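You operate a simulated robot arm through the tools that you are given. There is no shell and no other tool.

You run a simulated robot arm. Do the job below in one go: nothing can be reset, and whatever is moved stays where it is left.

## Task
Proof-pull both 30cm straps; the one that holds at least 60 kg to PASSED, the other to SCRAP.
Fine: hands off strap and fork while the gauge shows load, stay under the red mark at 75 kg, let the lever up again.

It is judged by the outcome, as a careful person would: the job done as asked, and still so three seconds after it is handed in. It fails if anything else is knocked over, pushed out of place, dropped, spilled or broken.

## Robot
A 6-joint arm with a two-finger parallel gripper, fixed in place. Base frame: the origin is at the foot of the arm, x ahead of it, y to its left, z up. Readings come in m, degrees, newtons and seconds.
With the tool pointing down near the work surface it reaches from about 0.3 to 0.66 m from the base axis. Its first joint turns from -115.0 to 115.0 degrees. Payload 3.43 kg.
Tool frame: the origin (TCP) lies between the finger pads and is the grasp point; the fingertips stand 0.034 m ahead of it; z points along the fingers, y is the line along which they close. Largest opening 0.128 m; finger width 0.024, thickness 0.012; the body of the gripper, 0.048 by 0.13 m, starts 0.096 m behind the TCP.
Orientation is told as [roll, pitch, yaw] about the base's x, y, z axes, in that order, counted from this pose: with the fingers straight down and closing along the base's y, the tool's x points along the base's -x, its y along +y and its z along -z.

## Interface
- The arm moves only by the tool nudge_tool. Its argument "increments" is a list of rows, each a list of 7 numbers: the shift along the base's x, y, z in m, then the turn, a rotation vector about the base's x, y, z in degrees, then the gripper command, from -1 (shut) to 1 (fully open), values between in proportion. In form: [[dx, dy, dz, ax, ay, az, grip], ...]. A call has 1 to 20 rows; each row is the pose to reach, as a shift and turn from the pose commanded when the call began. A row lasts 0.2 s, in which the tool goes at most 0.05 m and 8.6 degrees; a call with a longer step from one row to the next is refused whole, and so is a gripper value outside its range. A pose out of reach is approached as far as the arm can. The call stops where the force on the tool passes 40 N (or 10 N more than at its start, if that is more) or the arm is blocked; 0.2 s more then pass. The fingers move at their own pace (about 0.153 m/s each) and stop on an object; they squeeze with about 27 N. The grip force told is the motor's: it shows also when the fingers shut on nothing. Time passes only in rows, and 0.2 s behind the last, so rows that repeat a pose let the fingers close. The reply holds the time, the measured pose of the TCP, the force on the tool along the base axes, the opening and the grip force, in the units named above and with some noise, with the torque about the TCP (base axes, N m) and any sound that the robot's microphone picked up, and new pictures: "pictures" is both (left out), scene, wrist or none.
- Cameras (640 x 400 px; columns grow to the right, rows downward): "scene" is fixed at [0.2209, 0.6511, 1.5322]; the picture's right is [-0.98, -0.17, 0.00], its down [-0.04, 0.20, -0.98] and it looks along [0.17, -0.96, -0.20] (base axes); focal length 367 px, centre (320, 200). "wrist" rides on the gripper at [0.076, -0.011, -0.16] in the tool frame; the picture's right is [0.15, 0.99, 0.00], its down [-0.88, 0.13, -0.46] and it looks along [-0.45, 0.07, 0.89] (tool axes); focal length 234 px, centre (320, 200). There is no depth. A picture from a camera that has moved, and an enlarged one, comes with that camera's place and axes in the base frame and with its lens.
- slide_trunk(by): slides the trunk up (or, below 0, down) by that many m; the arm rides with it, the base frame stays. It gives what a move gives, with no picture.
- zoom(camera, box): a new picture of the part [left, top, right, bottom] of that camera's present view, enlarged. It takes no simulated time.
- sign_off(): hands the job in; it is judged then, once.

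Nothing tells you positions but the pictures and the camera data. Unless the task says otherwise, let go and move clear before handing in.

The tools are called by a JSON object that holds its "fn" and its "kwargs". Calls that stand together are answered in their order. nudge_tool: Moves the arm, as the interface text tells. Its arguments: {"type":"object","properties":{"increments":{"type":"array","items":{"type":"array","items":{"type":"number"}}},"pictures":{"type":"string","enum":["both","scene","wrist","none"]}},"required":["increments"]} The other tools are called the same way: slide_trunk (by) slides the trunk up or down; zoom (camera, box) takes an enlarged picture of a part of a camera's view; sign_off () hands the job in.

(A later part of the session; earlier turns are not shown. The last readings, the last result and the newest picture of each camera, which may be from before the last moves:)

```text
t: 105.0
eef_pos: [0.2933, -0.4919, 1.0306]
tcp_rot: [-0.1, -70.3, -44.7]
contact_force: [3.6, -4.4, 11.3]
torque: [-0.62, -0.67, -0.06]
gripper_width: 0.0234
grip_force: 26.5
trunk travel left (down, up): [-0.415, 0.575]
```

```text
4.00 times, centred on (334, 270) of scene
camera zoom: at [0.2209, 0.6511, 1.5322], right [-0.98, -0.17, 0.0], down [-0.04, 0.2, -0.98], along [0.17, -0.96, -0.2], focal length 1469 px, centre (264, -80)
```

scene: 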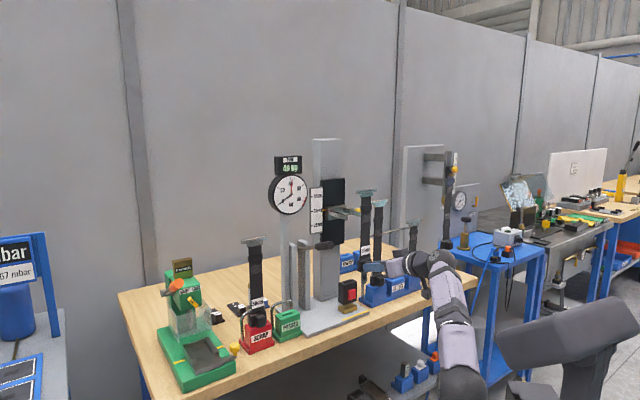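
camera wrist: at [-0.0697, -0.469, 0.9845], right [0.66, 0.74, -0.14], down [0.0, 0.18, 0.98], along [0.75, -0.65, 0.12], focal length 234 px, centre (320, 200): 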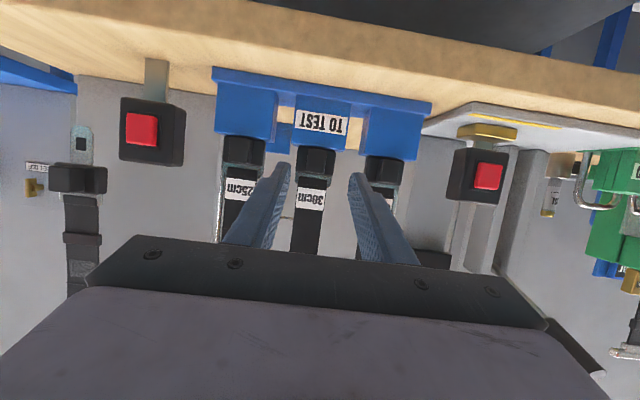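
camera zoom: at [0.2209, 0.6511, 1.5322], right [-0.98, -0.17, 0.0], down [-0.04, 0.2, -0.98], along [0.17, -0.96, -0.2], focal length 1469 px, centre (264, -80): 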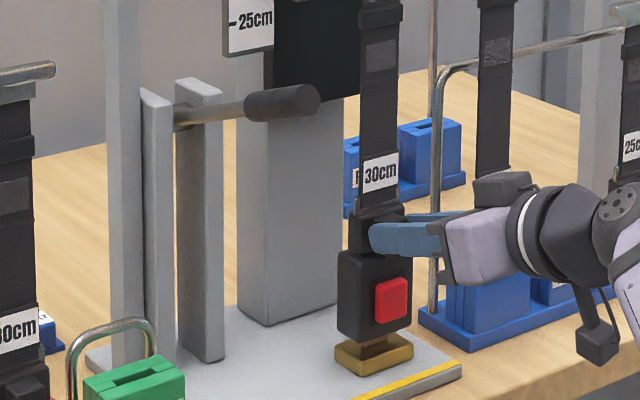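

The T-bar is down on the fork and the housing is flush. One more slight press to be sure it latches, then release and see whether it stays down.

{"fn": "nudge_tool", "kwargs": {"increments": [[0, 0, -0.002, 0, 0, 0, -1], [0, 0, -0.003, 0, 0, 0, -1]], "pictures": "none"}}

{"fn": "nudge_tool", "kwargs": {"increments": [[0, 0, 0.003, 0, 0, 0, -1], [0, 0, 0.005, 0, 0, 0, -1], [0, 0, 0.005, 0, 0, 0, -0.5], [0, 0, 0.005, 0, 0, 0, -0.3], [0, 0, 0.005, 0, 0, 0, -0.3]], "pictures": "none"}}

{"fn": "zoom", "kwargs": {"camera": "scene", "box": [325, 255, 375, 295]}}

{"fn": "zoom", "kwargs": {"camera": "scene", "box": [320, 195, 400, 245]}}

```text
t: 105.6
eef_pos: [0.2932, -0.4905, 1.028]
tcp_rot: [-0.3, -70.6, -44.5]
contact_force: [3.0, -1.4, 19.2]
torque: [-0.36, -0.47, -0.03]
gripper_width: 0.0235
grip_force: 26.7
trunk travel left (down, up): [-0.415, 0.575]
```

```text
t: 106.8
eef_pos: [0.2931, -0.4916, 1.0286]
tcp_rot: [0.3, -70.0, -45.0]
contact_force: [-0.7, 0.0, 0.2]
torque: [-0.02, 0.03, -0.01]
gripper_width: 0.045
grip_force: 0.1
trunk travel left (down, up): [-0.415, 0.575]
```

```text
10.00 times, centred on (350, 275) of scene
camera zoom: at [0.2209, 0.6511, 1.5322], right [-0.98, -0.17, 0.0], down [-0.04, 0.2, -0.98], along [0.17, -0.96, -0.2], focal length 3673 px, centre (20, -550)
```

zoom: 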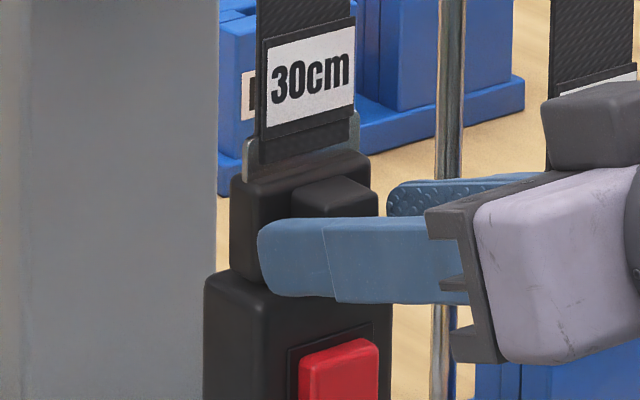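

```text
8.00 times, centred on (360, 220) of scene
camera zoom: at [0.2209, 0.6511, 1.5322], right [-0.98, -0.17, 0.0], down [-0.04, 0.2, -0.98], along [0.17, -0.96, -0.2], focal length 2938 px, centre (0, 40)
```

zoom: 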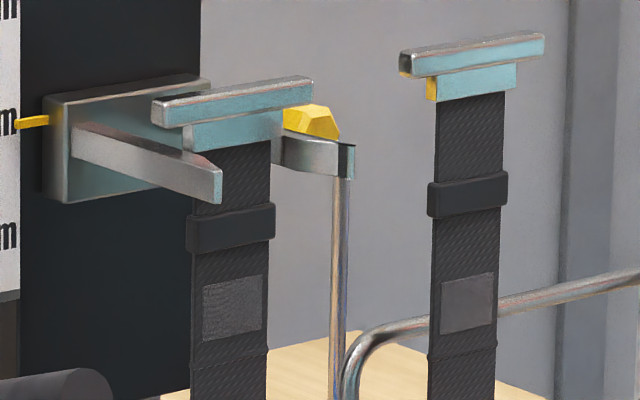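

After release the strap stays exactly where the first one sat: latched. I'll back the hand out, then tilt down and raise the trunk for the lever work.

{"fn": "nudge_tool", "kwargs": {"increments": [[-0.008, 0.008, 0, 0, 0, 0, -0.3], [-0.02, 0.02, 0.001, 0, 0, 0, -0.3], [-0.03, 0.03, 0.006, 0, 0, 0, -0.3], [-0.038, 0.038, 0.025, 0, 0, 0, -0.3], [-0.046, 0.046, 0.05, 0, 0, 0, -0.3]], "pictures": "scene"}}

{"fn": "zoom", "kwargs": {"camera": "scene", "box": [270, 150, 420, 320]}}

```text
t: 108.0
eef_pos: [0.2473, -0.4458, 1.0796]
tcp_rot: [0.3, -70.0, -45.0]
contact_force: [0.0, -0.2, -0.7]
torque: [0.0, -0.02, -0.02]
gripper_width: 0.0448
grip_force: 0.0
trunk travel left (down, up): [-0.415, 0.575]
```

scene: 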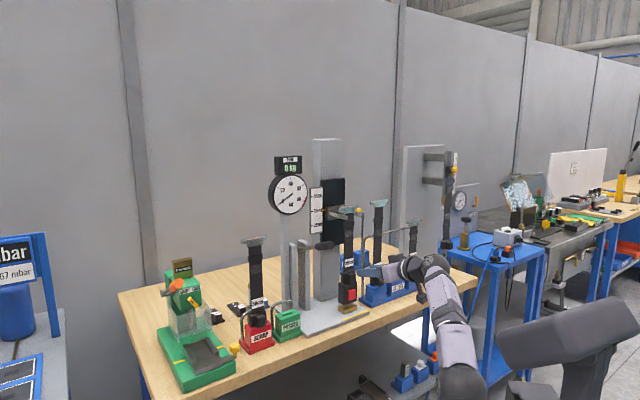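

```text
2.35 times, centred on (345, 235) of scene
camera zoom: at [0.2209, 0.6511, 1.5322], right [-0.98, -0.17, 0.0], down [-0.04, 0.2, -0.98], along [0.17, -0.96, -0.2], focal length 864 px, centre (261, 118)
```

zoom: 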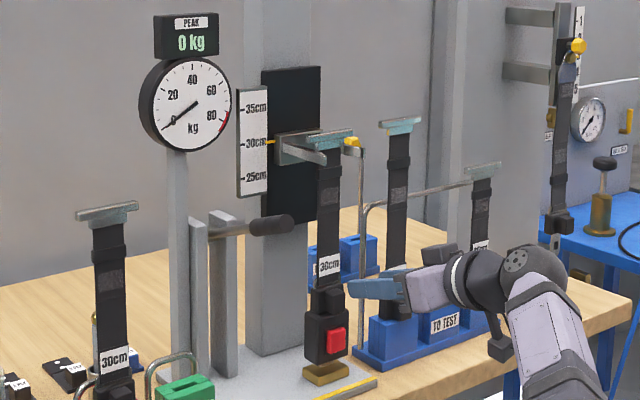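

The gauge reset its peak to 0 with the new strap latched. Now the hand tilts down and backs away before the trunk rises.

{"fn": "nudge_tool", "kwargs": {"increments": [[-0.0135, 0.0135, -0.022, 4.7, 4.7, 0, -0.6], [-0.027, 0.027, -0.044, 9.4, 9.4, 0, -1], [-0.04, 0.04, -0.066, 14.1, 14.1, 0, -1], [-0.054, 0.054, -0.088, 18.9, 18.9, 0, -1], [-0.067, 0.067, -0.109, 23.6, 23.6, 0, -1], [-0.0806, 0.0806, -0.13, 28.3, 28.3, 0, -1]], "pictures": "none"}}

{"fn": "slide_trunk", "kwargs": {"by": 0.4}}

{"fn": "zoom", "kwargs": {"camera": "scene", "box": [0, 0, 640, 400]}}

```text
t: 109.4
eef_pos: [0.1663, -0.366, 0.9494]
tcp_rot: [0.2, -29.9, -45.0]
contact_force: [0.2, -0.6, 0.9]
torque: [-0.02, 0.01, -0.02]
gripper_width: 0.0002
grip_force: 27.0
trunk travel left (down, up): [-0.415, 0.575]
```

```text
t: 113.2
eef_pos: [0.1673, -0.3656, 1.3497]
tcp_rot: [0.3, -30.1, -44.9]
contact_force: [-0.5, -0.2, -0.8]
torque: [0.0, 0.0, 0.03]
gripper_width: 0.0
grip_force: 26.7
trunk travel left (down, up): [-0.815, 0.175]
```

```text
1.00 times, centred on (320, 200) of scene (not enlarged: the box is as wide or as high as the picture)
camera zoom: at [0.2209, 0.6511, 1.5322], right [-0.98, -0.17, 0.0], down [-0.04, 0.2, -0.98], along [0.17, -0.96, -0.2], focal length 367 px, centre (320, 200)
```

zoom: 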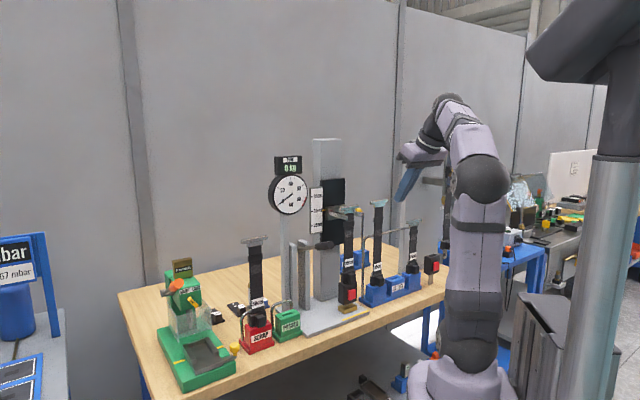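

{"fn": "slide_trunk", "kwargs": {"by": 0.11}}

{"fn": "nudge_tool", "kwargs": {"increments": [[0.026, 0.014, -0.03, 4.3, 4.3, 0, -1], [0.052, 0.028, -0.06, 8.5, 8.5, 0, -1], [0.078, 0.041, -0.08, 12.8, 12.8, 0, -1], [0.104, 0.055, -0.1, 17, 17, 0, -1], [0.13, 0.069, -0.12, 21.2, 21.2, 0, -1]], "pictures": "scene"}}

```text
t: 114.7
eef_pos: [0.1675, -0.3651, 1.4595]
tcp_rot: [0.3, -30.0, -45.0]
contact_force: [-0.4, 0.4, -0.3]
torque: [0.0, 0.01, 0.0]
gripper_width: 0.0
grip_force: 27.0
trunk travel left (down, up): [-0.925, 0.065]
```

```text
t: 115.8
eef_pos: [0.2987, -0.2961, 1.3382]
tcp_rot: [0.2, 0.3, -45.0]
contact_force: [0.7, -0.8, 0.4]
torque: [0.06, 0.05, 0.01]
gripper_width: 0.0
grip_force: 26.6
trunk travel left (down, up): [-0.925, 0.065]
```

scene: 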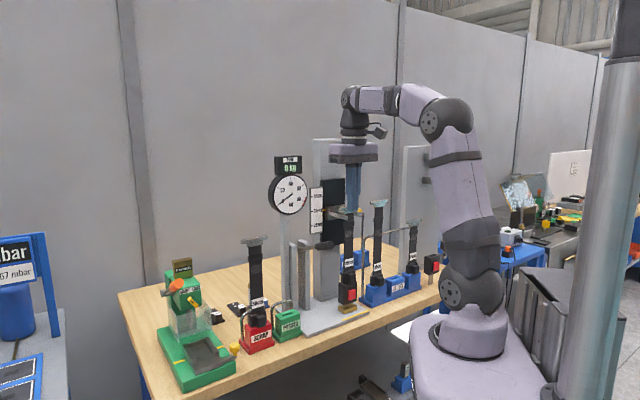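

Tool-down pose restored. Moving over the lever grip as before.

{"fn": "nudge_tool", "kwargs": {"increments": [[0.02, -0.019, -0.02, 0, 0, 0, -1], [0.04, -0.038, -0.05, 0, 0, 0, -1], [0.06, -0.056, -0.075, 0, 0, 0, -1], [0.0808, -0.0751, -0.1, 0, 0, 0, -1]], "pictures": "none"}}

{"fn": "zoom", "kwargs": {"camera": "scene", "box": [256, 150, 416, 270]}}

```text
t: 116.8
eef_pos: [0.3791, -0.3733, 1.2388]
tcp_rot: [0.3, 0.1, -44.9]
contact_force: [0.3, 0.8, -0.4]
torque: [0.02, 0.0, 0.03]
gripper_width: 0.0
grip_force: 27.4
trunk travel left (down, up): [-0.925, 0.065]
```

```text
3.33 times, centred on (336, 210) of scene
camera zoom: at [0.2209, 0.6511, 1.5322], right [-0.98, -0.17, 0.0], down [-0.04, 0.2, -0.98], along [0.17, -0.96, -0.2], focal length 1224 px, centre (267, 167)
```

zoom: 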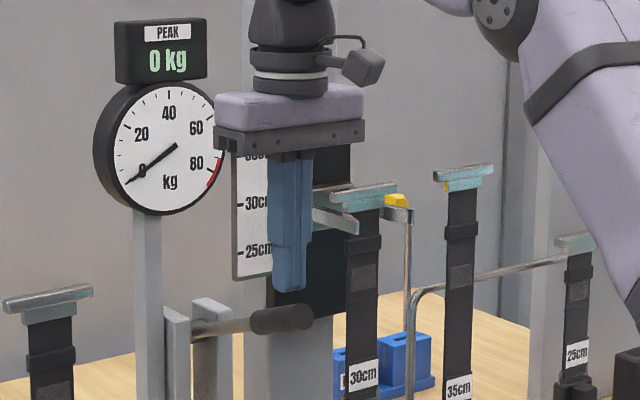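

{"fn": "nudge_tool", "kwargs": {"increments": [[0, 0, -0.015, 0, 0, 0, -1], [0, 0, -0.025, 0, 0, 0, -1], [0, 0, -0.033, 0, 0, 0, -1], [0, 0, -0.041, 0, 0, 0, -1], [0, 0, -0.049, 0, 0, 0, -1], [0, 0, -0.057, 0, 0, 0, -1]], "pictures": "none"}}

{"fn": "zoom", "kwargs": {"camera": "scene", "box": [256, 150, 416, 270]}}

```text
t: 118.2
eef_pos: [0.3781, -0.3717, 1.1825]
tcp_rot: [0.3, 0.0, -44.9]
contact_force: [0.1, -0.4, 0.8]
torque: [0.01, 0.01, 0.03]
gripper_width: 0.0
grip_force: 26.7
trunk travel left (down, up): [-0.925, 0.065]
```

```text
3.33 times, centred on (336, 210) of scene
camera zoom: at [0.2209, 0.6511, 1.5322], right [-0.98, -0.17, 0.0], down [-0.04, 0.2, -0.98], along [0.17, -0.96, -0.2], focal length 1224 px, centre (267, 167)
```

zoom: 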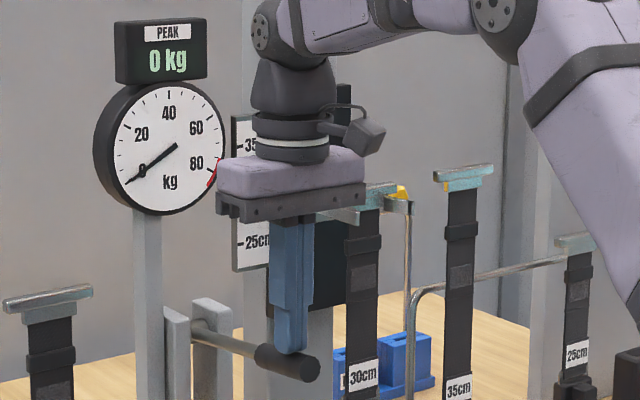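

The lever is following freely, gauge still 0. Now into the loading range in steps.

{"fn": "nudge_tool", "kwargs": {"increments": [[0, 0, -0.004, 0, 0, 0, -1], [0, 0, -0.008, 0, 0, 0, -1], [0, 0, -0.012, 0, 0, 0, -1], [0, 0, -0.016, 0, 0, 0, -1]], "pictures": "none"}}

{"fn": "zoom", "kwargs": {"camera": "scene", "box": [256, 150, 416, 270]}}

```text
t: 119.2
eef_pos: [0.3761, -0.3714, 1.1659]
tcp_rot: [0.3, 0.0, -44.9]
contact_force: [-0.8, 1.4, 2.5]
torque: [0.07, 0.07, -0.01]
gripper_width: 0.0
grip_force: 26.8
trunk travel left (down, up): [-0.925, 0.065]
```

```text
3.33 times, centred on (336, 210) of scene
camera zoom: at [0.2209, 0.6511, 1.5322], right [-0.98, -0.17, 0.0], down [-0.04, 0.2, -0.98], along [0.17, -0.96, -0.2], focal length 1224 px, centre (267, 167)
```

zoom: 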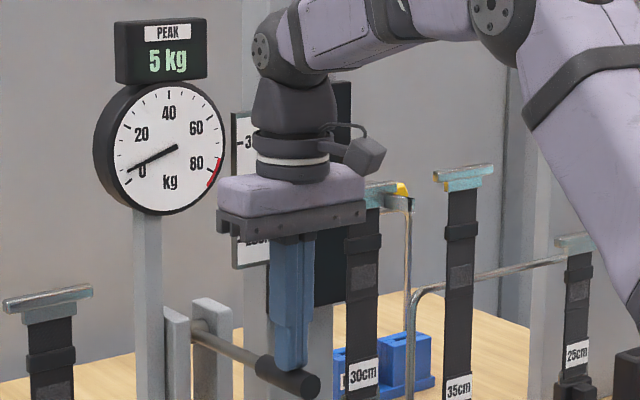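

{"fn": "nudge_tool", "kwargs": {"increments": [[0, 0, -0.004, 0, 0, 0, -1], [0, 0, -0.008, 0, 0, 0, -1], [0, 0, -0.012, 0, 0, 0, -1], [0, 0, -0.016, 0, 0, 0, -1], [0, 0, -0.02, 0, 0, 0, -1]], "pictures": "none"}}

{"fn": "zoom", "kwargs": {"camera": "scene", "box": [256, 150, 416, 270]}}

```text
t: 120.5
eef_pos: [0.377, -0.3713, 1.1481]
tcp_rot: [0.4, -0.1, -44.9]
contact_force: [-1.1, 1.2, 8.4]
torque: [-0.03, -0.03, -0.07]
gripper_width: 0.0
grip_force: 27.1
trunk travel left (down, up): [-0.925, 0.065]
```

```text
3.33 times, centred on (336, 210) of scene
camera zoom: at [0.2209, 0.6511, 1.5322], right [-0.98, -0.17, 0.0], down [-0.04, 0.2, -0.98], along [0.17, -0.96, -0.2], focal length 1224 px, centre (267, 167)
```

zoom: 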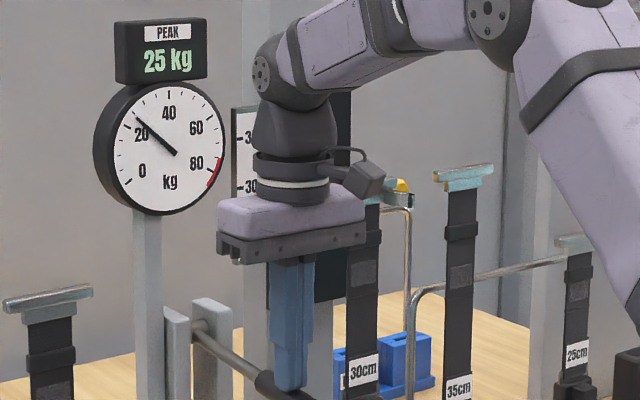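

About 26 kg. Continuing steadily.

{"fn": "nudge_tool", "kwargs": {"increments": [[0, 0, -0.004, 0, 0, 0, -1], [0, 0, -0.008, 0, 0, 0, -1], [0, 0, -0.012, 0, 0, 0, -1], [0, 0, -0.015, 0, 0, 0, -1]], "pictures": "none"}}

{"fn": "zoom", "kwargs": {"camera": "scene", "box": [256, 150, 416, 270]}}

```text
t: 121.5
eef_pos: [0.3769, -0.3714, 1.1319]
tcp_rot: [0.4, -0.2, -44.9]
contact_force: [0.8, -0.1, 13.6]
torque: [-0.14, -0.14, -0.03]
gripper_width: 0.0003
grip_force: 26.9
trunk travel left (down, up): [-0.925, 0.065]
```

```text
3.33 times, centred on (336, 210) of scene
camera zoom: at [0.2209, 0.6511, 1.5322], right [-0.98, -0.17, 0.0], down [-0.04, 0.2, -0.98], along [0.17, -0.96, -0.2], focal length 1224 px, centre (267, 167)
```

zoom: 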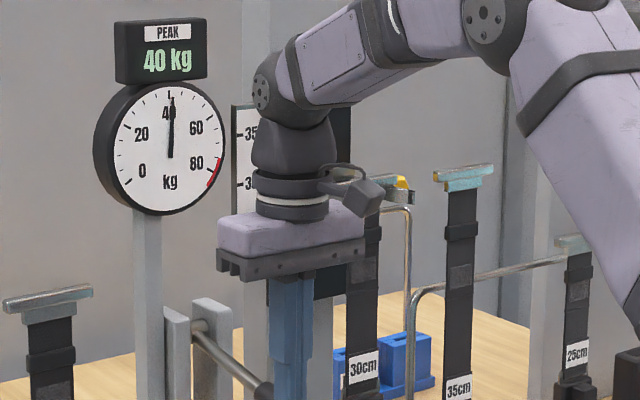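

{"fn": "nudge_tool", "kwargs": {"increments": [[0, 0, -0.003, 0, 0, 0, -1], [0, 0, -0.006, 0, 0, 0, -1], [0, 0, -0.009, 0, 0, 0, -1]], "pictures": "none"}}

{"fn": "zoom", "kwargs": {"camera": "scene", "box": [256, 150, 416, 270]}}

```text
t: 122.2
eef_pos: [0.3782, -0.3707, 1.1238]
tcp_rot: [0.3, -0.2, -44.8]
contact_force: [2.7, -2.6, 16.0]
torque: [-0.21, -0.21, 0.04]
gripper_width: 0.0
grip_force: 26.7
trunk travel left (down, up): [-0.925, 0.065]
```

```text
3.33 times, centred on (336, 210) of scene
camera zoom: at [0.2209, 0.6511, 1.5322], right [-0.98, -0.17, 0.0], down [-0.04, 0.2, -0.98], along [0.17, -0.96, -0.2], focal length 1224 px, centre (267, 167)
```

zoom: 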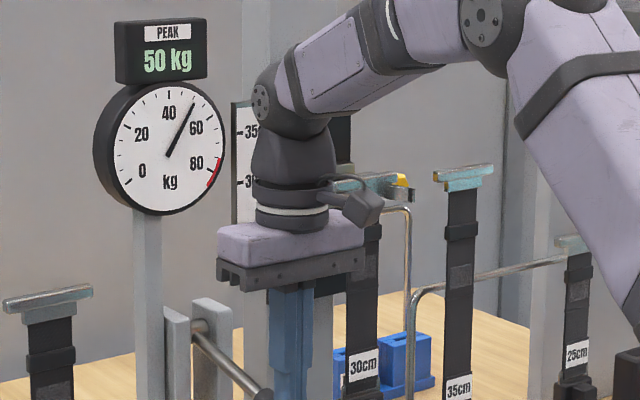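

51 kg and holding. Two more careful steps.

{"fn": "nudge_tool", "kwargs": {"increments": [[0, 0, -0.003, 0, 0, 0, -1], [0, 0, -0.006, 0, 0, 0, -1]], "pictures": "none"}}

{"fn": "zoom", "kwargs": {"camera": "scene", "box": [256, 150, 416, 270]}}

```text
t: 122.8
eef_pos: [0.378, -0.3714, 1.1171]
tcp_rot: [0.3, -0.1, -44.9]
contact_force: [3.3, 0.1, 18.0]
torque: [-0.21, -0.19, -0.02]
gripper_width: 0.0
grip_force: 27.2
trunk travel left (down, up): [-0.925, 0.065]
```

```text
3.33 times, centred on (336, 210) of scene
camera zoom: at [0.2209, 0.6511, 1.5322], right [-0.98, -0.17, 0.0], down [-0.04, 0.2, -0.98], along [0.17, -0.96, -0.2], focal length 1224 px, centre (267, 167)
```

zoom: 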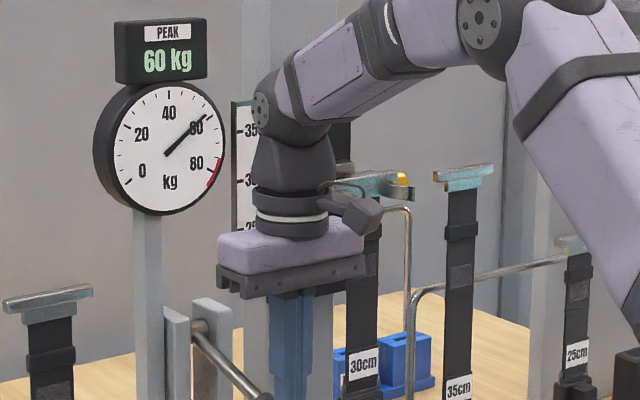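

{"fn": "zoom", "kwargs": {"camera": "scene", "box": [264, 150, 320, 220]}}

```text
5.71 times, centred on (292, 185) of scene
camera zoom: at [0.2209, 0.6511, 1.5322], right [-0.98, -0.17, 0.0], down [-0.04, 0.2, -0.98], along [0.17, -0.96, -0.2], focal length 2099 px, centre (480, 286)
```

zoom: 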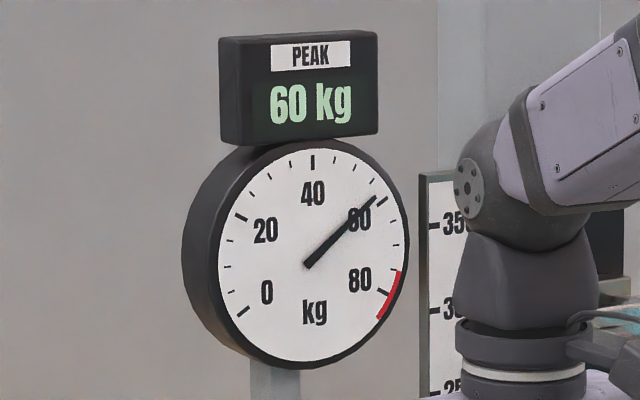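

The needle is just short of 60 (the display rounds to 5s), so I go a little further, still well under 75.

{"fn": "nudge_tool", "kwargs": {"increments": [[0, 0, -0.002, 0, 0, 0, -1], [0, 0, -0.004, 0, 0, 0, -1]], "pictures": "none"}}

{"fn": "zoom", "kwargs": {"camera": "scene", "box": [264, 150, 320, 220]}}

```text
t: 123.5
eef_pos: [0.3775, -0.3704, 1.113]
tcp_rot: [0.4, -0.2, -45.0]
contact_force: [3.1, 0.4, 17.9]
torque: [-0.12, -0.22, 0.0]
gripper_width: 0.0
grip_force: 26.9
trunk travel left (down, up): [-0.925, 0.065]
```

```text
5.71 times, centred on (292, 185) of scene
camera zoom: at [0.2209, 0.6511, 1.5322], right [-0.98, -0.17, 0.0], down [-0.04, 0.2, -0.98], along [0.17, -0.96, -0.2], focal length 2099 px, centre (480, 286)
```

zoom: 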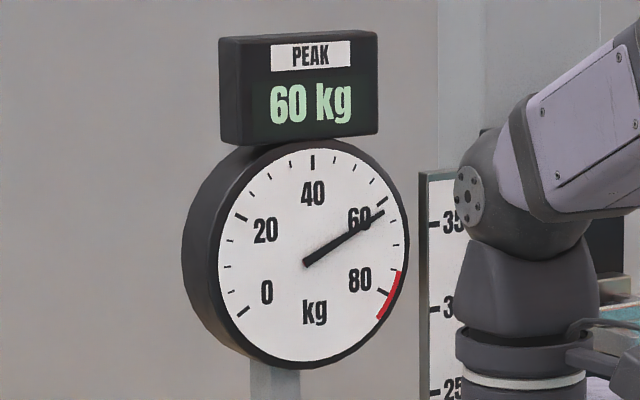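

About 62 kg and holding. A final 3 mm for margin, then hold briefly.

{"fn": "nudge_tool", "kwargs": {"increments": [[0, 0, -0.0015, 0, 0, 0, -1], [0, 0, -0.003, 0, 0, 0, -1], [0, 0, -0.003, 0, 0, 0, -1], [0, 0, -0.003, 0, 0, 0, -1]], "pictures": "none"}}

{"fn": "zoom", "kwargs": {"camera": "scene", "box": [264, 150, 320, 220]}}

```text
t: 124.5
eef_pos: [0.3773, -0.3713, 1.1098]
tcp_rot: [0.2, -0.1, -45.0]
contact_force: [4.0, 1.6, 18.9]
torque: [-0.16, -0.26, 0.04]
gripper_width: 0.0
grip_force: 27.1
trunk travel left (down, up): [-0.925, 0.065]
```

```text
5.71 times, centred on (292, 185) of scene
camera zoom: at [0.2209, 0.6511, 1.5322], right [-0.98, -0.17, 0.0], down [-0.04, 0.2, -0.98], along [0.17, -0.96, -0.2], focal length 2099 px, centre (480, 286)
```

zoom: 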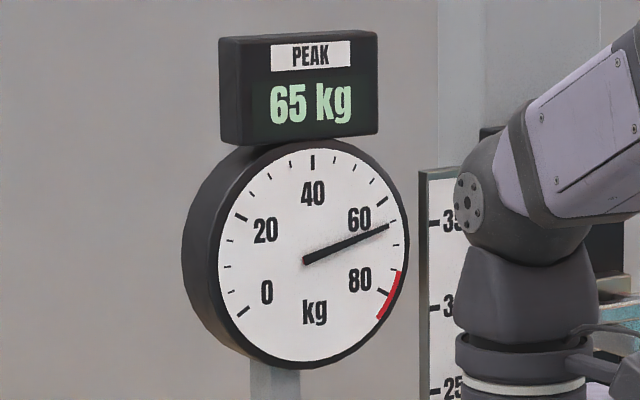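

65 kg held steadily: strap 2 passes. Letting the lever up smoothly.

{"fn": "nudge_tool", "kwargs": {"increments": [[0, 0, 0.01, 0, 0, 0, -1], [0, 0, 0.025, 0, 0, 0, -1], [0, 0, 0.045, 0, 0, 0, -1], [0, 0, 0.065, 0, 0, 0, -1], [0, 0, 0.09, 0, 0, 0, -1], [0, 0, 0.12, 0, 0, 0, -1], [0, 0, 0.15, 0, 0, 0, -1]], "pictures": "scene"}}

{"fn": "zoom", "kwargs": {"camera": "scene", "box": [256, 150, 416, 320]}}

```text
t: 126.0
eef_pos: [0.3769, -0.3721, 1.2608]
tcp_rot: [0.3, 0.0, -44.8]
contact_force: [0.2, -0.8, 0.1]
torque: [0.02, -0.01, -0.01]
gripper_width: 0.0002
grip_force: 27.1
trunk travel left (down, up): [-0.925, 0.065]
```

scene: 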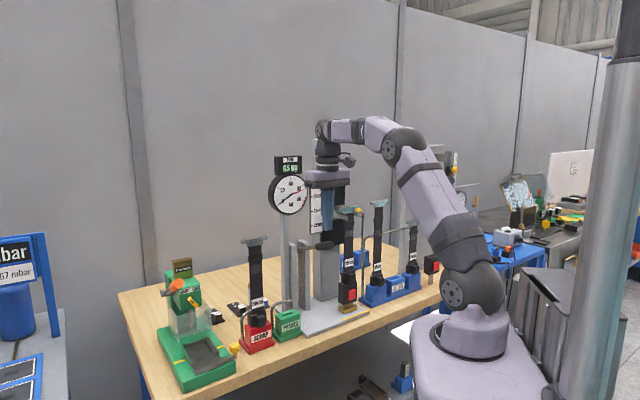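

```text
2.35 times, centred on (336, 235) of scene
camera zoom: at [0.2209, 0.6511, 1.5322], right [-0.98, -0.17, 0.0], down [-0.04, 0.2, -0.98], along [0.17, -0.96, -0.2], focal length 864 px, centre (282, 118)
```

zoom: 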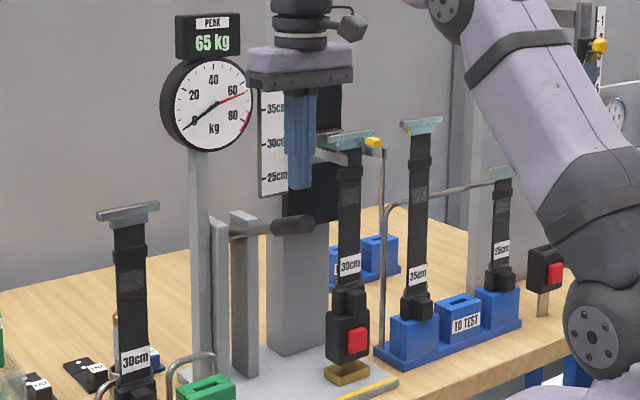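

Lever is up, gauge back at 0, peak 65 kg. Now I go back to the low, forward-pointing posture to release the strap: first reverse the path to the tilted pose.

{"fn": "nudge_tool", "kwargs": {"increments": [[-0.02, 0.019, 0.03, 0, 0, 0, -1], [-0.04, 0.038, 0.055, 0, 0, 0, -1], [-0.06, 0.056, 0.07, 0, 0, 0, -1], [-0.0795, 0.0755, 0.08, 0, 0, 0, -1], [-0.1055, 0.062, 0.1, -4.3, -4.3, 0, -1], [-0.1315, 0.048, 0.12, -8.5, -8.5, 0, -1], [-0.1575, 0.035, 0.145, -12.8, -12.8, 0, -1], [-0.1835, 0.021, 0.17, -17, -17, 0, -1], [-0.2095, 0.0068, 0.2, -21.2, -21.2, 0, -1]], "pictures": "none"}}

{"fn": "slide_trunk", "kwargs": {"by": -0.4}}

{"fn": "slide_trunk", "kwargs": {"by": -0.11}}

{"fn": "zoom", "kwargs": {"camera": "scene", "box": [0, 0, 640, 400]}}

```text
t: 128.1
eef_pos: [0.1666, -0.3643, 1.4583]
tcp_rot: [0.3, -30.3, -44.9]
contact_force: [-1.0, -0.6, -0.1]
torque: [0.03, -0.07, 0.02]
gripper_width: 0.0002
grip_force: 26.9
trunk travel left (down, up): [-0.925, 0.065]
```

```text
t: 131.9
eef_pos: [0.1677, -0.3641, 1.0599]
tcp_rot: [0.3, -30.0, -44.9]
contact_force: [0.0, -0.3, -0.9]
torque: [0.03, 0.02, 0.01]
gripper_width: 0.0
grip_force: 26.5
trunk travel left (down, up): [-0.525, 0.465]
```

```text
t: 133.3
eef_pos: [0.1672, -0.3634, 0.9482]
tcp_rot: [0.3, -30.1, -45.0]
contact_force: [-0.4, -0.5, -0.1]
torque: [-0.02, -0.02, -0.04]
gripper_width: 0.0002
grip_force: 26.9
trunk travel left (down, up): [-0.415, 0.575]
```

```text
1.00 times, centred on (320, 200) of scene (not enlarged: the box is as wide or as high as the picture)
camera zoom: at [0.2209, 0.6511, 1.5322], right [-0.98, -0.17, 0.0], down [-0.04, 0.2, -0.98], along [0.17, -0.96, -0.2], focal length 367 px, centre (320, 200)
```

zoom: 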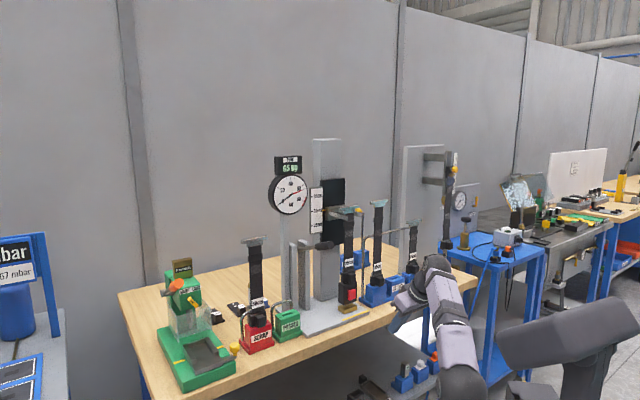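

{"fn": "nudge_tool", "kwargs": {"increments": [[0.0136, -0.0136, 0.0217, -4.7, -4.7, 0, -1], [0.0269, -0.0269, 0.0433, -9.4, -9.4, 0, -1], [0.0403, -0.0403, 0.065, -14.1, -14.1, 0, -1], [0.0537, -0.0537, 0.0867, -18.9, -18.9, 0, -1], [0.0672, -0.0672, 0.108, -23.6, -23.6, 0, -1], [0.0806, -0.0806, 0.13, -28.3, -28.3, 0, -1]], "pictures": "none"}}

{"fn": "slide_trunk", "kwargs": {"by": -0.115}}

{"fn": "zoom", "kwargs": {"camera": "wrist", "box": [240, 40, 400, 240]}}

{"fn": "zoom", "kwargs": {"camera": "scene", "box": [310, 225, 410, 315]}}

```text
t: 134.7
eef_pos: [0.2486, -0.445, 1.078]
tcp_rot: [0.1, -70.1, -44.8]
contact_force: [0.5, -0.2, 0.6]
torque: [-0.01, 0.04, -0.03]
gripper_width: 0.0
grip_force: 27.4
trunk travel left (down, up): [-0.415, 0.575]
```

```text
t: 136.2
eef_pos: [0.2475, -0.444, 0.9637]
tcp_rot: [0.2, -70.0, -44.9]
contact_force: [0.3, -1.0, 0.0]
torque: [0.03, -0.01, 0.02]
gripper_width: 0.0002
grip_force: 27.0
trunk travel left (down, up): [-0.3, 0.69]
```

```text
2.00 times, centred on (320, 140) of wrist
camera zoom: at [0.1147, -0.3285, 0.9468], right [0.66, 0.74, -0.14], down [0.0, 0.18, 0.98], along [0.75, -0.65, 0.12], focal length 468 px, centre (320, 320)
```

zoom: 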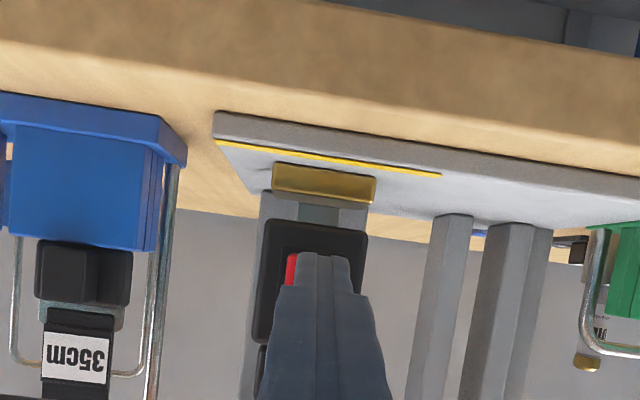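

```text
4.44 times, centred on (360, 270) of scene
camera zoom: at [0.2209, 0.6511, 1.5322], right [-0.98, -0.17, 0.0], down [-0.04, 0.2, -0.98], along [0.17, -0.96, -0.2], focal length 1632 px, centre (142, -111)
```

zoom: 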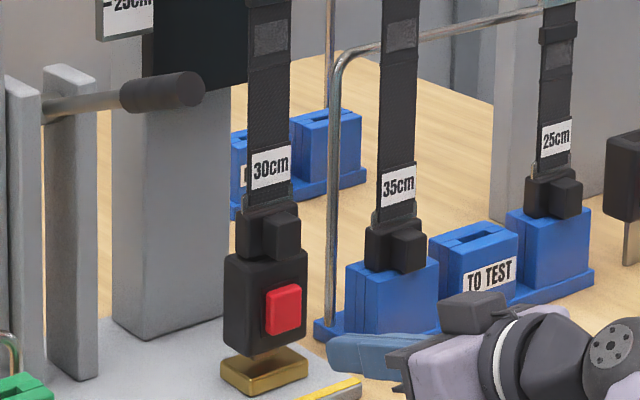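

Fingers shut, level with the button. Advancing to it, then pressing in small steps.

{"fn": "nudge_tool", "kwargs": {"increments": [[0.01, -0.0105, 0, 0, 0, 0, -1], [0.02, -0.0205, 0, 0, 0, 0, -1], [0.03, -0.0305, 0, 0, 0, 0, -1]], "pictures": "none"}}

{"fn": "nudge_tool", "kwargs": {"increments": [[0.0035, -0.0035, 0, 0, 0, 0, -1], [0.007, -0.007, 0, 0, 0, 0, -1]], "pictures": "none"}}

{"fn": "zoom", "kwargs": {"camera": "scene", "box": [310, 195, 410, 315]}}

```text
t: 137.0
eef_pos: [0.2788, -0.4756, 0.9638]
tcp_rot: [0.3, -70.0, -44.9]
contact_force: [-0.2, -0.5, 0.1]
torque: [-0.02, 0.01, -0.01]
gripper_width: 0.0
grip_force: 27.0
trunk travel left (down, up): [-0.3, 0.69]
```

```text
t: 137.6
eef_pos: [0.2847, -0.4811, 0.9634]
tcp_rot: [0.2, -70.1, -45.0]
contact_force: [-1.3, 1.5, -0.3]
torque: [0.01, -0.01, 0.0]
gripper_width: 0.0
grip_force: 27.2
trunk travel left (down, up): [-0.3, 0.69]
```

```text
3.33 times, centred on (360, 255) of scene
camera zoom: at [0.2209, 0.6511, 1.5322], right [-0.98, -0.17, 0.0], down [-0.04, 0.2, -0.98], along [0.17, -0.96, -0.2], focal length 1224 px, centre (187, 17)
```

zoom: 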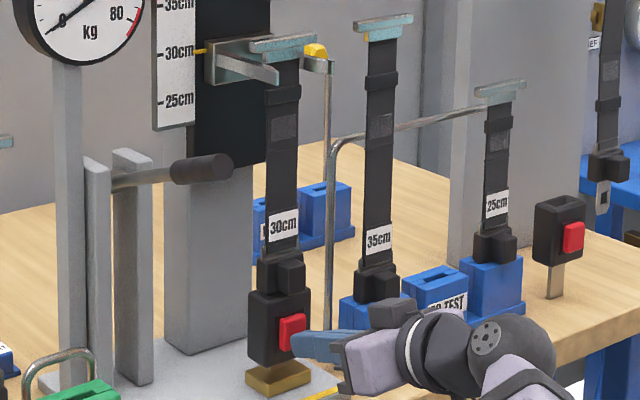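

{"fn": "nudge_tool", "kwargs": {"increments": [[0.002, -0.002, 0, 0, 0, 0, -1], [0.004, -0.004, 0, 0, 0, 0, -1]], "pictures": "none"}}

{"fn": "nudge_tool", "kwargs": {"increments": [[0.0015, -0.0015, 0, 0, 0, 0, -1], [0.003, -0.003, 0, 0, 0, 0, -1]], "pictures": "none"}}

{"fn": "zoom", "kwargs": {"camera": "scene", "box": [310, 195, 410, 315]}}

```text
t: 138.2
eef_pos: [0.288, -0.4863, 0.9646]
tcp_rot: [0.3, -70.1, -44.9]
contact_force: [-2.8, 2.6, -0.7]
torque: [0.04, 0.0, -0.01]
gripper_width: 0.0
grip_force: 27.0
trunk travel left (down, up): [-0.3, 0.69]
```

```text
t: 138.8
eef_pos: [0.2894, -0.4855, 0.965]
tcp_rot: [0.2, -70.1, -44.8]
contact_force: [-18.6, 18.7, -4.9]
torque: [0.34, 0.0, -0.03]
gripper_width: 0.0002
grip_force: 26.8
trunk travel left (down, up): [-0.3, 0.69]
```

```text
3.33 times, centred on (360, 255) of scene
camera zoom: at [0.2209, 0.6511, 1.5322], right [-0.98, -0.17, 0.0], down [-0.04, 0.2, -0.98], along [0.17, -0.96, -0.2], focal length 1224 px, centre (187, 17)
```

zoom: 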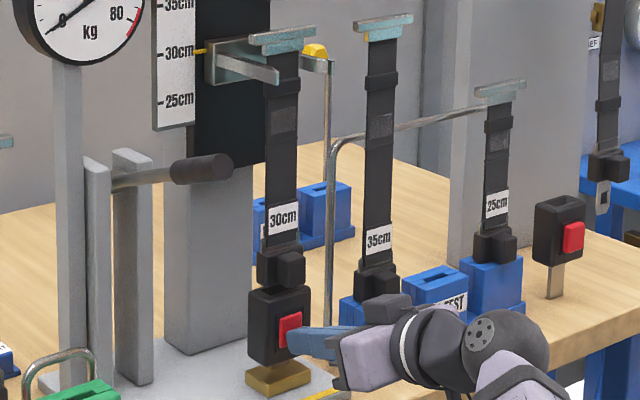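

The strap popped up: latch released. I'll back off, open the fingers, and raise the trunk to knob height.

{"fn": "nudge_tool", "kwargs": {"increments": [[-0.005, 0.005, 0, 0, 0, 0, -1], [-0.018, 0.018, 0, 0, 0, 0, -1], [-0.031, 0.031, 0, 0, 0, 0, -0.344], [-0.042, 0.042, 0, 0, 0, 0, -0.344], [-0.042, 0.042, 0, 0, 0, 0, -0.344]], "pictures": "none"}}

{"fn": "slide_trunk", "kwargs": {"by": 0.072}}

{"fn": "zoom", "kwargs": {"camera": "wrist", "box": [220, 40, 420, 260]}}

{"fn": "zoom", "kwargs": {"camera": "scene", "box": [310, 195, 410, 315]}}

```text
t: 140.0
eef_pos: [0.2503, -0.4467, 0.9638]
tcp_rot: [0.3, -70.0, -44.9]
contact_force: [0.1, 0.7, 0.1]
torque: [0.0, 0.01, 0.01]
gripper_width: 0.042
grip_force: 0.0
trunk travel left (down, up): [-0.3, 0.69]
```

```text
t: 141.1
eef_pos: [0.2496, -0.4467, 1.0364]
tcp_rot: [0.1, -70.0, -44.9]
contact_force: [0.3, -0.7, 0.3]
torque: [0.0, -0.01, 0.06]
gripper_width: 0.0418
grip_force: 0.1
trunk travel left (down, up): [-0.372, 0.618]
```

```text
1.82 times, centred on (320, 150) of wrist
camera zoom: at [0.117, -0.3309, 1.0191], right [0.66, 0.74, -0.14], down [0.0, 0.18, 0.98], along [0.75, -0.65, 0.12], focal length 426 px, centre (320, 291)
```

zoom: 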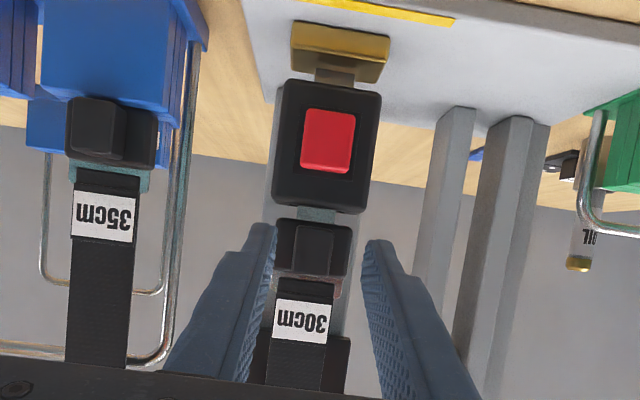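

```text
3.33 times, centred on (360, 255) of scene
camera zoom: at [0.2209, 0.6511, 1.5322], right [-0.98, -0.17, 0.0], down [-0.04, 0.2, -0.98], along [0.17, -0.96, -0.2], focal length 1224 px, centre (187, 17)
```

zoom: 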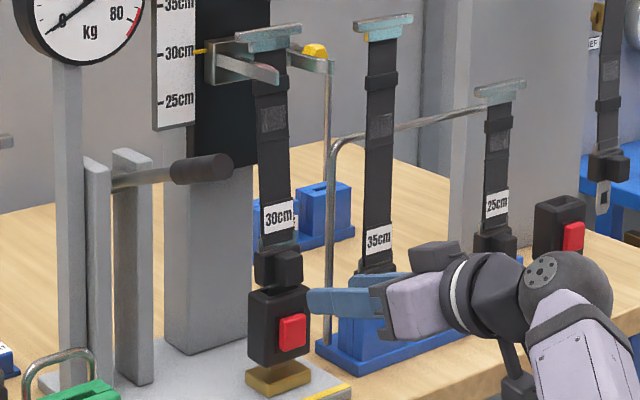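

The loose strap leans back ~5.5° like the first. I'll match that tilt, align, and move in on the knob.

{"fn": "nudge_tool", "kwargs": {"increments": [[0.009, -0.012, 0.004, 3.9, 3.9, 0, -0.344], [0.021, -0.024, 0.004, 3.9, 3.9, 0, -0.344], [0.0325, -0.0353, 0.004, 3.9, 3.9, 0, -0.344]], "pictures": "none"}}

{"fn": "zoom", "kwargs": {"camera": "wrist", "box": [240, 60, 400, 240]}}

{"fn": "zoom", "kwargs": {"camera": "scene", "box": [320, 235, 400, 305]}}

```text
t: 141.9
eef_pos: [0.2834, -0.4816, 1.0404]
tcp_rot: [0.2, -64.4, -44.9]
contact_force: [0.5, 0.2, 0.4]
torque: [-0.01, -0.02, 0.02]
gripper_width: 0.042
grip_force: 0.1
trunk travel left (down, up): [-0.372, 0.618]
```

```text
2.22 times, centred on (320, 150) of wrist
camera zoom: at [0.1492, -0.3654, 1.0401], right [0.65, 0.75, -0.13], down [0.07, 0.11, 0.99], along [0.76, -0.65, 0.02], focal length 520 px, centre (320, 311)
```

zoom: 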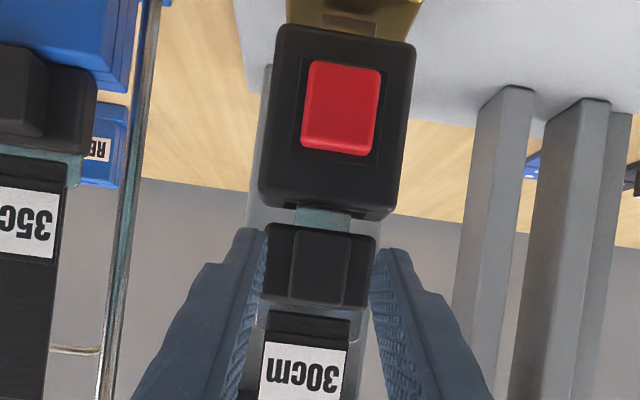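

```text
5.71 times, centred on (360, 270) of scene
camera zoom: at [0.2209, 0.6511, 1.5322], right [-0.98, -0.17, 0.0], down [-0.04, 0.2, -0.98], along [0.17, -0.96, -0.2], focal length 2099 px, centre (91, -200)
```

zoom: 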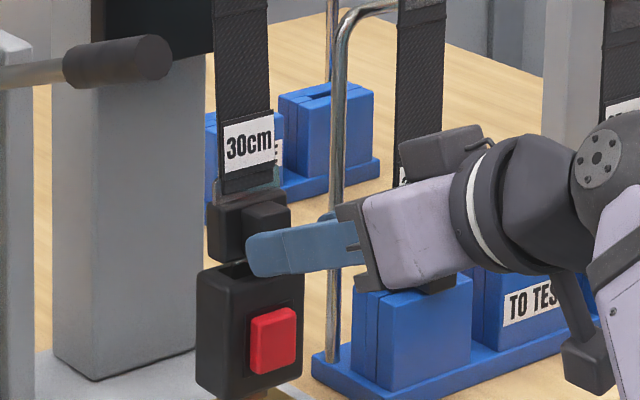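

{"fn": "nudge_tool", "kwargs": {"increments": [[0.006, -0.006, 0, 0, 0, 0, -0.344], [0.012, -0.012, 0, 0, 0, 0, -0.344]], "pictures": "none"}}

{"fn": "zoom", "kwargs": {"camera": "wrist", "box": [240, 60, 400, 240]}}

{"fn": "zoom", "kwargs": {"camera": "scene", "box": [320, 235, 400, 305]}}

```text
t: 142.5
eef_pos: [0.2952, -0.4936, 1.039]
tcp_rot: [0.2, -64.5, -44.9]
contact_force: [0.6, -1.5, 0.2]
torque: [0.01, 0.02, -0.02]
gripper_width: 0.0419
grip_force: 0.2
trunk travel left (down, up): [-0.372, 0.618]
```

```text
2.22 times, centred on (320, 150) of wrist
camera zoom: at [0.1615, -0.3772, 1.0397], right [0.65, 0.75, -0.13], down [0.07, 0.11, 0.99], along [0.76, -0.65, 0.02], focal length 520 px, centre (320, 311)
```

zoom: 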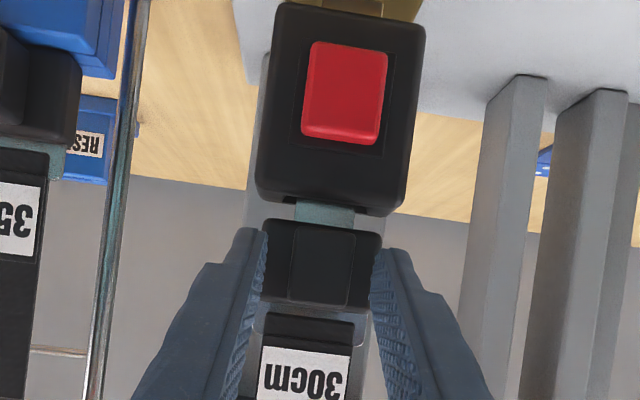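

```text
5.71 times, centred on (360, 270) of scene
camera zoom: at [0.2209, 0.6511, 1.5322], right [-0.98, -0.17, 0.0], down [-0.04, 0.2, -0.98], along [0.17, -0.96, -0.2], focal length 2099 px, centre (91, -200)
```

zoom: 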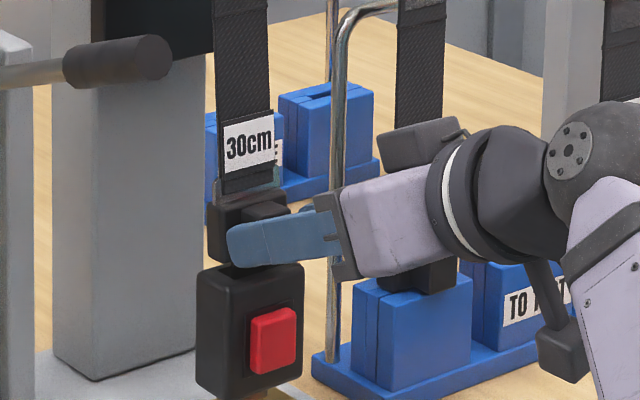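

{"fn": "nudge_tool", "kwargs": {"increments": [[0.0025, -0.0025, 0, 0, 0, 0, -0.344], [0.0025, -0.0025, 0, 0, 0, 0, -0.7], [0.0025, -0.0025, 0, 0, 0, 0, -1], [0.0025, -0.0025, 0, 0, 0, 0, -1]], "pictures": "none"}}

{"fn": "zoom", "kwargs": {"camera": "wrist", "box": [240, 60, 400, 240]}}

```text
t: 143.5
eef_pos: [0.2976, -0.495, 1.039]
tcp_rot: [0.2, -64.5, -45.0]
contact_force: [-0.3, 0.2, 0.1]
torque: [0.0, -0.04, 0.01]
gripper_width: 0.0234
grip_force: 27.2
trunk travel left (down, up): [-0.372, 0.618]
```

```text
2.22 times, centred on (320, 150) of wrist
camera zoom: at [0.164, -0.3794, 1.0401], right [0.65, 0.75, -0.13], down [0.07, 0.11, 0.99], along [0.76, -0.65, 0.02], focal length 520 px, centre (320, 311)
```

zoom: 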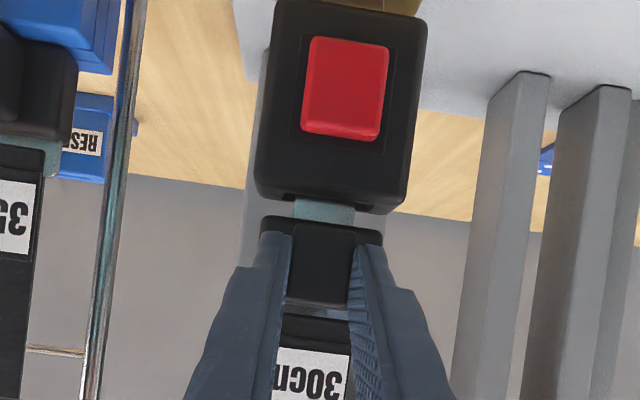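

Gripped. Lifting straight up with the trunk.

{"fn": "slide_trunk", "kwargs": {"by": 0.015}}

{"fn": "slide_trunk", "kwargs": {"by": 0.055}}

{"fn": "zoom", "kwargs": {"camera": "scene", "box": [300, 170, 420, 310]}}

{"fn": "zoom", "kwargs": {"camera": "wrist", "box": [240, 40, 400, 240]}}

```text
t: 144.1
eef_pos: [0.2971, -0.4968, 1.0553]
tcp_rot: [0.3, -64.4, -44.9]
contact_force: [0.1, 0.1, -2.3]
torque: [0.09, 0.05, 0.0]
gripper_width: 0.0234
grip_force: 26.9
trunk travel left (down, up): [-0.387, 0.603]
```

```text
t: 145.1
eef_pos: [0.2968, -0.4954, 1.1101]
tcp_rot: [0.3, -64.5, -44.9]
contact_force: [-0.8, 0.0, -2.1]
torque: [0.13, 0.07, 0.01]
gripper_width: 0.0234
grip_force: 26.9
trunk travel left (down, up): [-0.442, 0.548]
```

```text
2.86 times, centred on (360, 240) of scene
camera zoom: at [0.2209, 0.6511, 1.5322], right [-0.98, -0.17, 0.0], down [-0.04, 0.2, -0.98], along [0.17, -0.96, -0.2], focal length 1049 px, centre (206, 86)
```

zoom: 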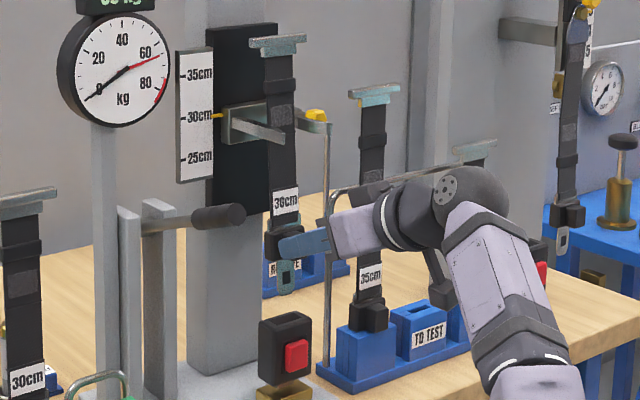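

```text
2.00 times, centred on (320, 140) of wrist
camera zoom: at [0.164, -0.3796, 1.1099], right [0.65, 0.75, -0.13], down [0.07, 0.11, 0.99], along [0.76, -0.65, 0.02], focal length 468 px, centre (320, 320)
```

zoom: 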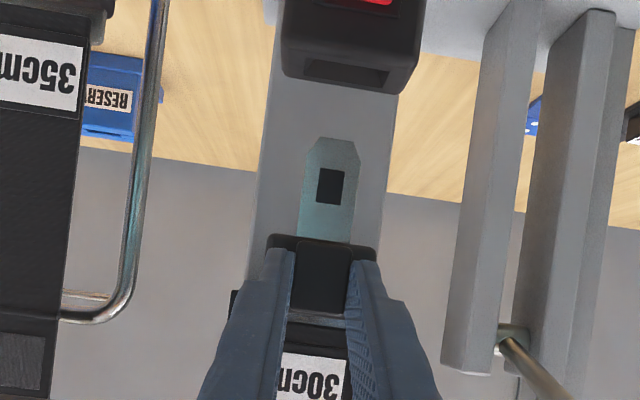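

The tongue is clear. Drawing the strap forward out of the fork and setting it upright.

{"fn": "nudge_tool", "kwargs": {"increments": [[-0.007, 0.007, 0.005, 0, 0, 0, -1], [-0.018, 0.018, 0.01, 0, 0, 0, -1], [-0.03, 0.03, 0.015, -1.3, -1.3, 0, -1], [-0.043, 0.043, 0.02, -2.6, -2.6, 0, -1], [-0.055, 0.055, 0.022, -3.9, -3.9, 0, -1]], "pictures": "scene"}}

{"fn": "zoom", "kwargs": {"camera": "scene", "box": [310, 170, 430, 300]}}

```text
t: 146.2
eef_pos: [0.2432, -0.4422, 1.1323]
tcp_rot: [0.3, -70.0, -44.9]
contact_force: [0.9, 0.3, -1.1]
torque: [0.08, 0.09, 0.01]
gripper_width: 0.0235
grip_force: 26.7
trunk travel left (down, up): [-0.442, 0.548]
```

scene: 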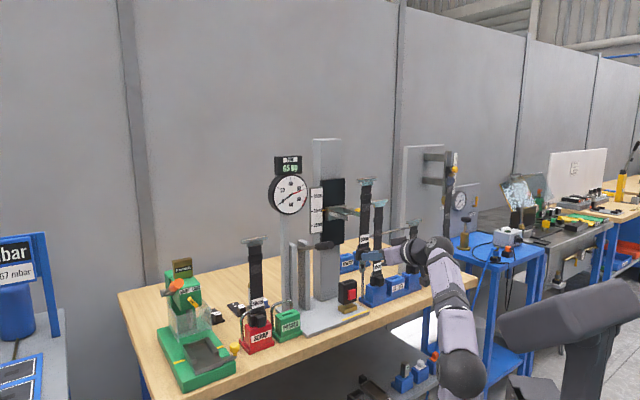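

```text
3.08 times, centred on (370, 235) of scene
camera zoom: at [0.2209, 0.6511, 1.5322], right [-0.98, -0.17, 0.0], down [-0.04, 0.2, -0.98], along [0.17, -0.96, -0.2], focal length 1130 px, centre (166, 92)
```

zoom: 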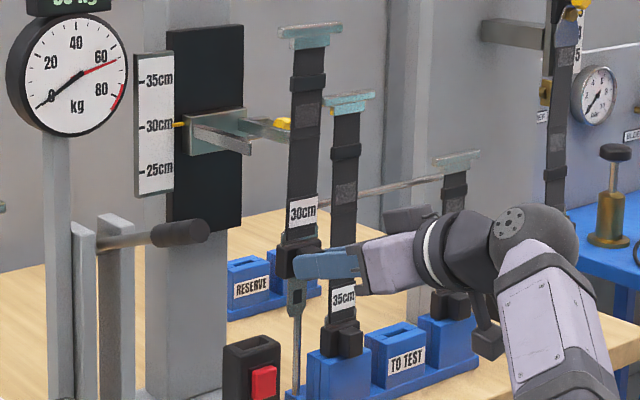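

Strap 2 is held upright (about 2.5° forward). I'll trim that tilt, then swing it around the lever with a yaw motion that keeps the wrist away from the base, in checked stages.

{"fn": "nudge_tool", "kwargs": {"increments": [[0, 0, 0, 0.9, 0.9, 0, -1], [0, 0, 0, 1.77, 1.77, 0, -1]], "pictures": "none"}}

{"fn": "nudge_tool", "kwargs": {"increments": [[0.0084, 0.0149, 0, 0, 0, 5, -1], [0.0168, 0.0298, 0, 0, 0, 10, -1], [0.0225, 0.0469, 0, 0, 0, 15, -1], [0.0281, 0.064, 0, 0, 0, 20, -1], [0.0304, 0.0828, 0, 0, 0, 25, -1], [0.0326, 0.1016, 0, 0, 0, 30, -1]], "pictures": "scene"}}

{"fn": "zoom", "kwargs": {"camera": "scene", "box": [270, 160, 420, 320]}}

```text
t: 146.8
eef_pos: [0.2433, -0.4409, 1.1321]
tcp_rot: [0.4, -67.5, -44.9]
contact_force: [-0.5, 0.4, -1.7]
torque: [0.07, 0.05, -0.01]
gripper_width: 0.0231
grip_force: 27.2
trunk travel left (down, up): [-0.442, 0.548]
```

```text
t: 148.2
eef_pos: [0.2755, -0.3392, 1.1321]
tcp_rot: [0.2, -67.5, -14.8]
contact_force: [0.5, -0.6, -1.0]
torque: [0.0, 0.13, -0.01]
gripper_width: 0.0237
grip_force: 26.8
trunk travel left (down, up): [-0.442, 0.548]
```

scene: 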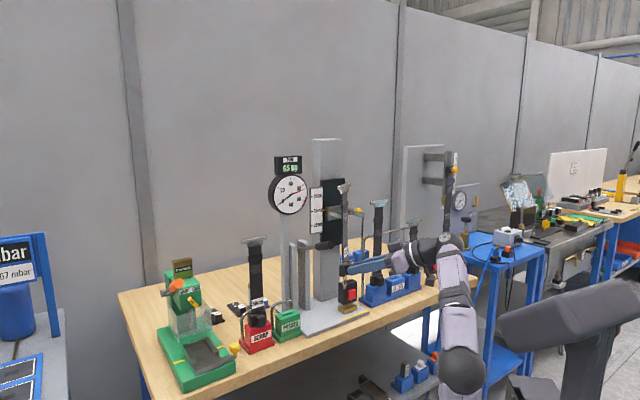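

```text
2.50 times, centred on (345, 240) of scene
camera zoom: at [0.2209, 0.6511, 1.5322], right [-0.98, -0.17, 0.0], down [-0.04, 0.2, -0.98], along [0.17, -0.96, -0.2], focal length 918 px, centre (258, 100)
```

zoom: 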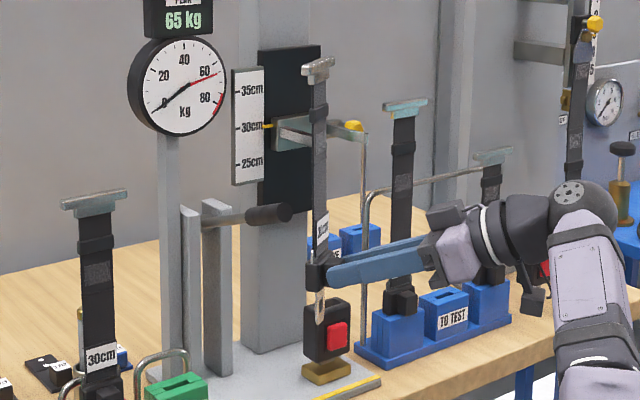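

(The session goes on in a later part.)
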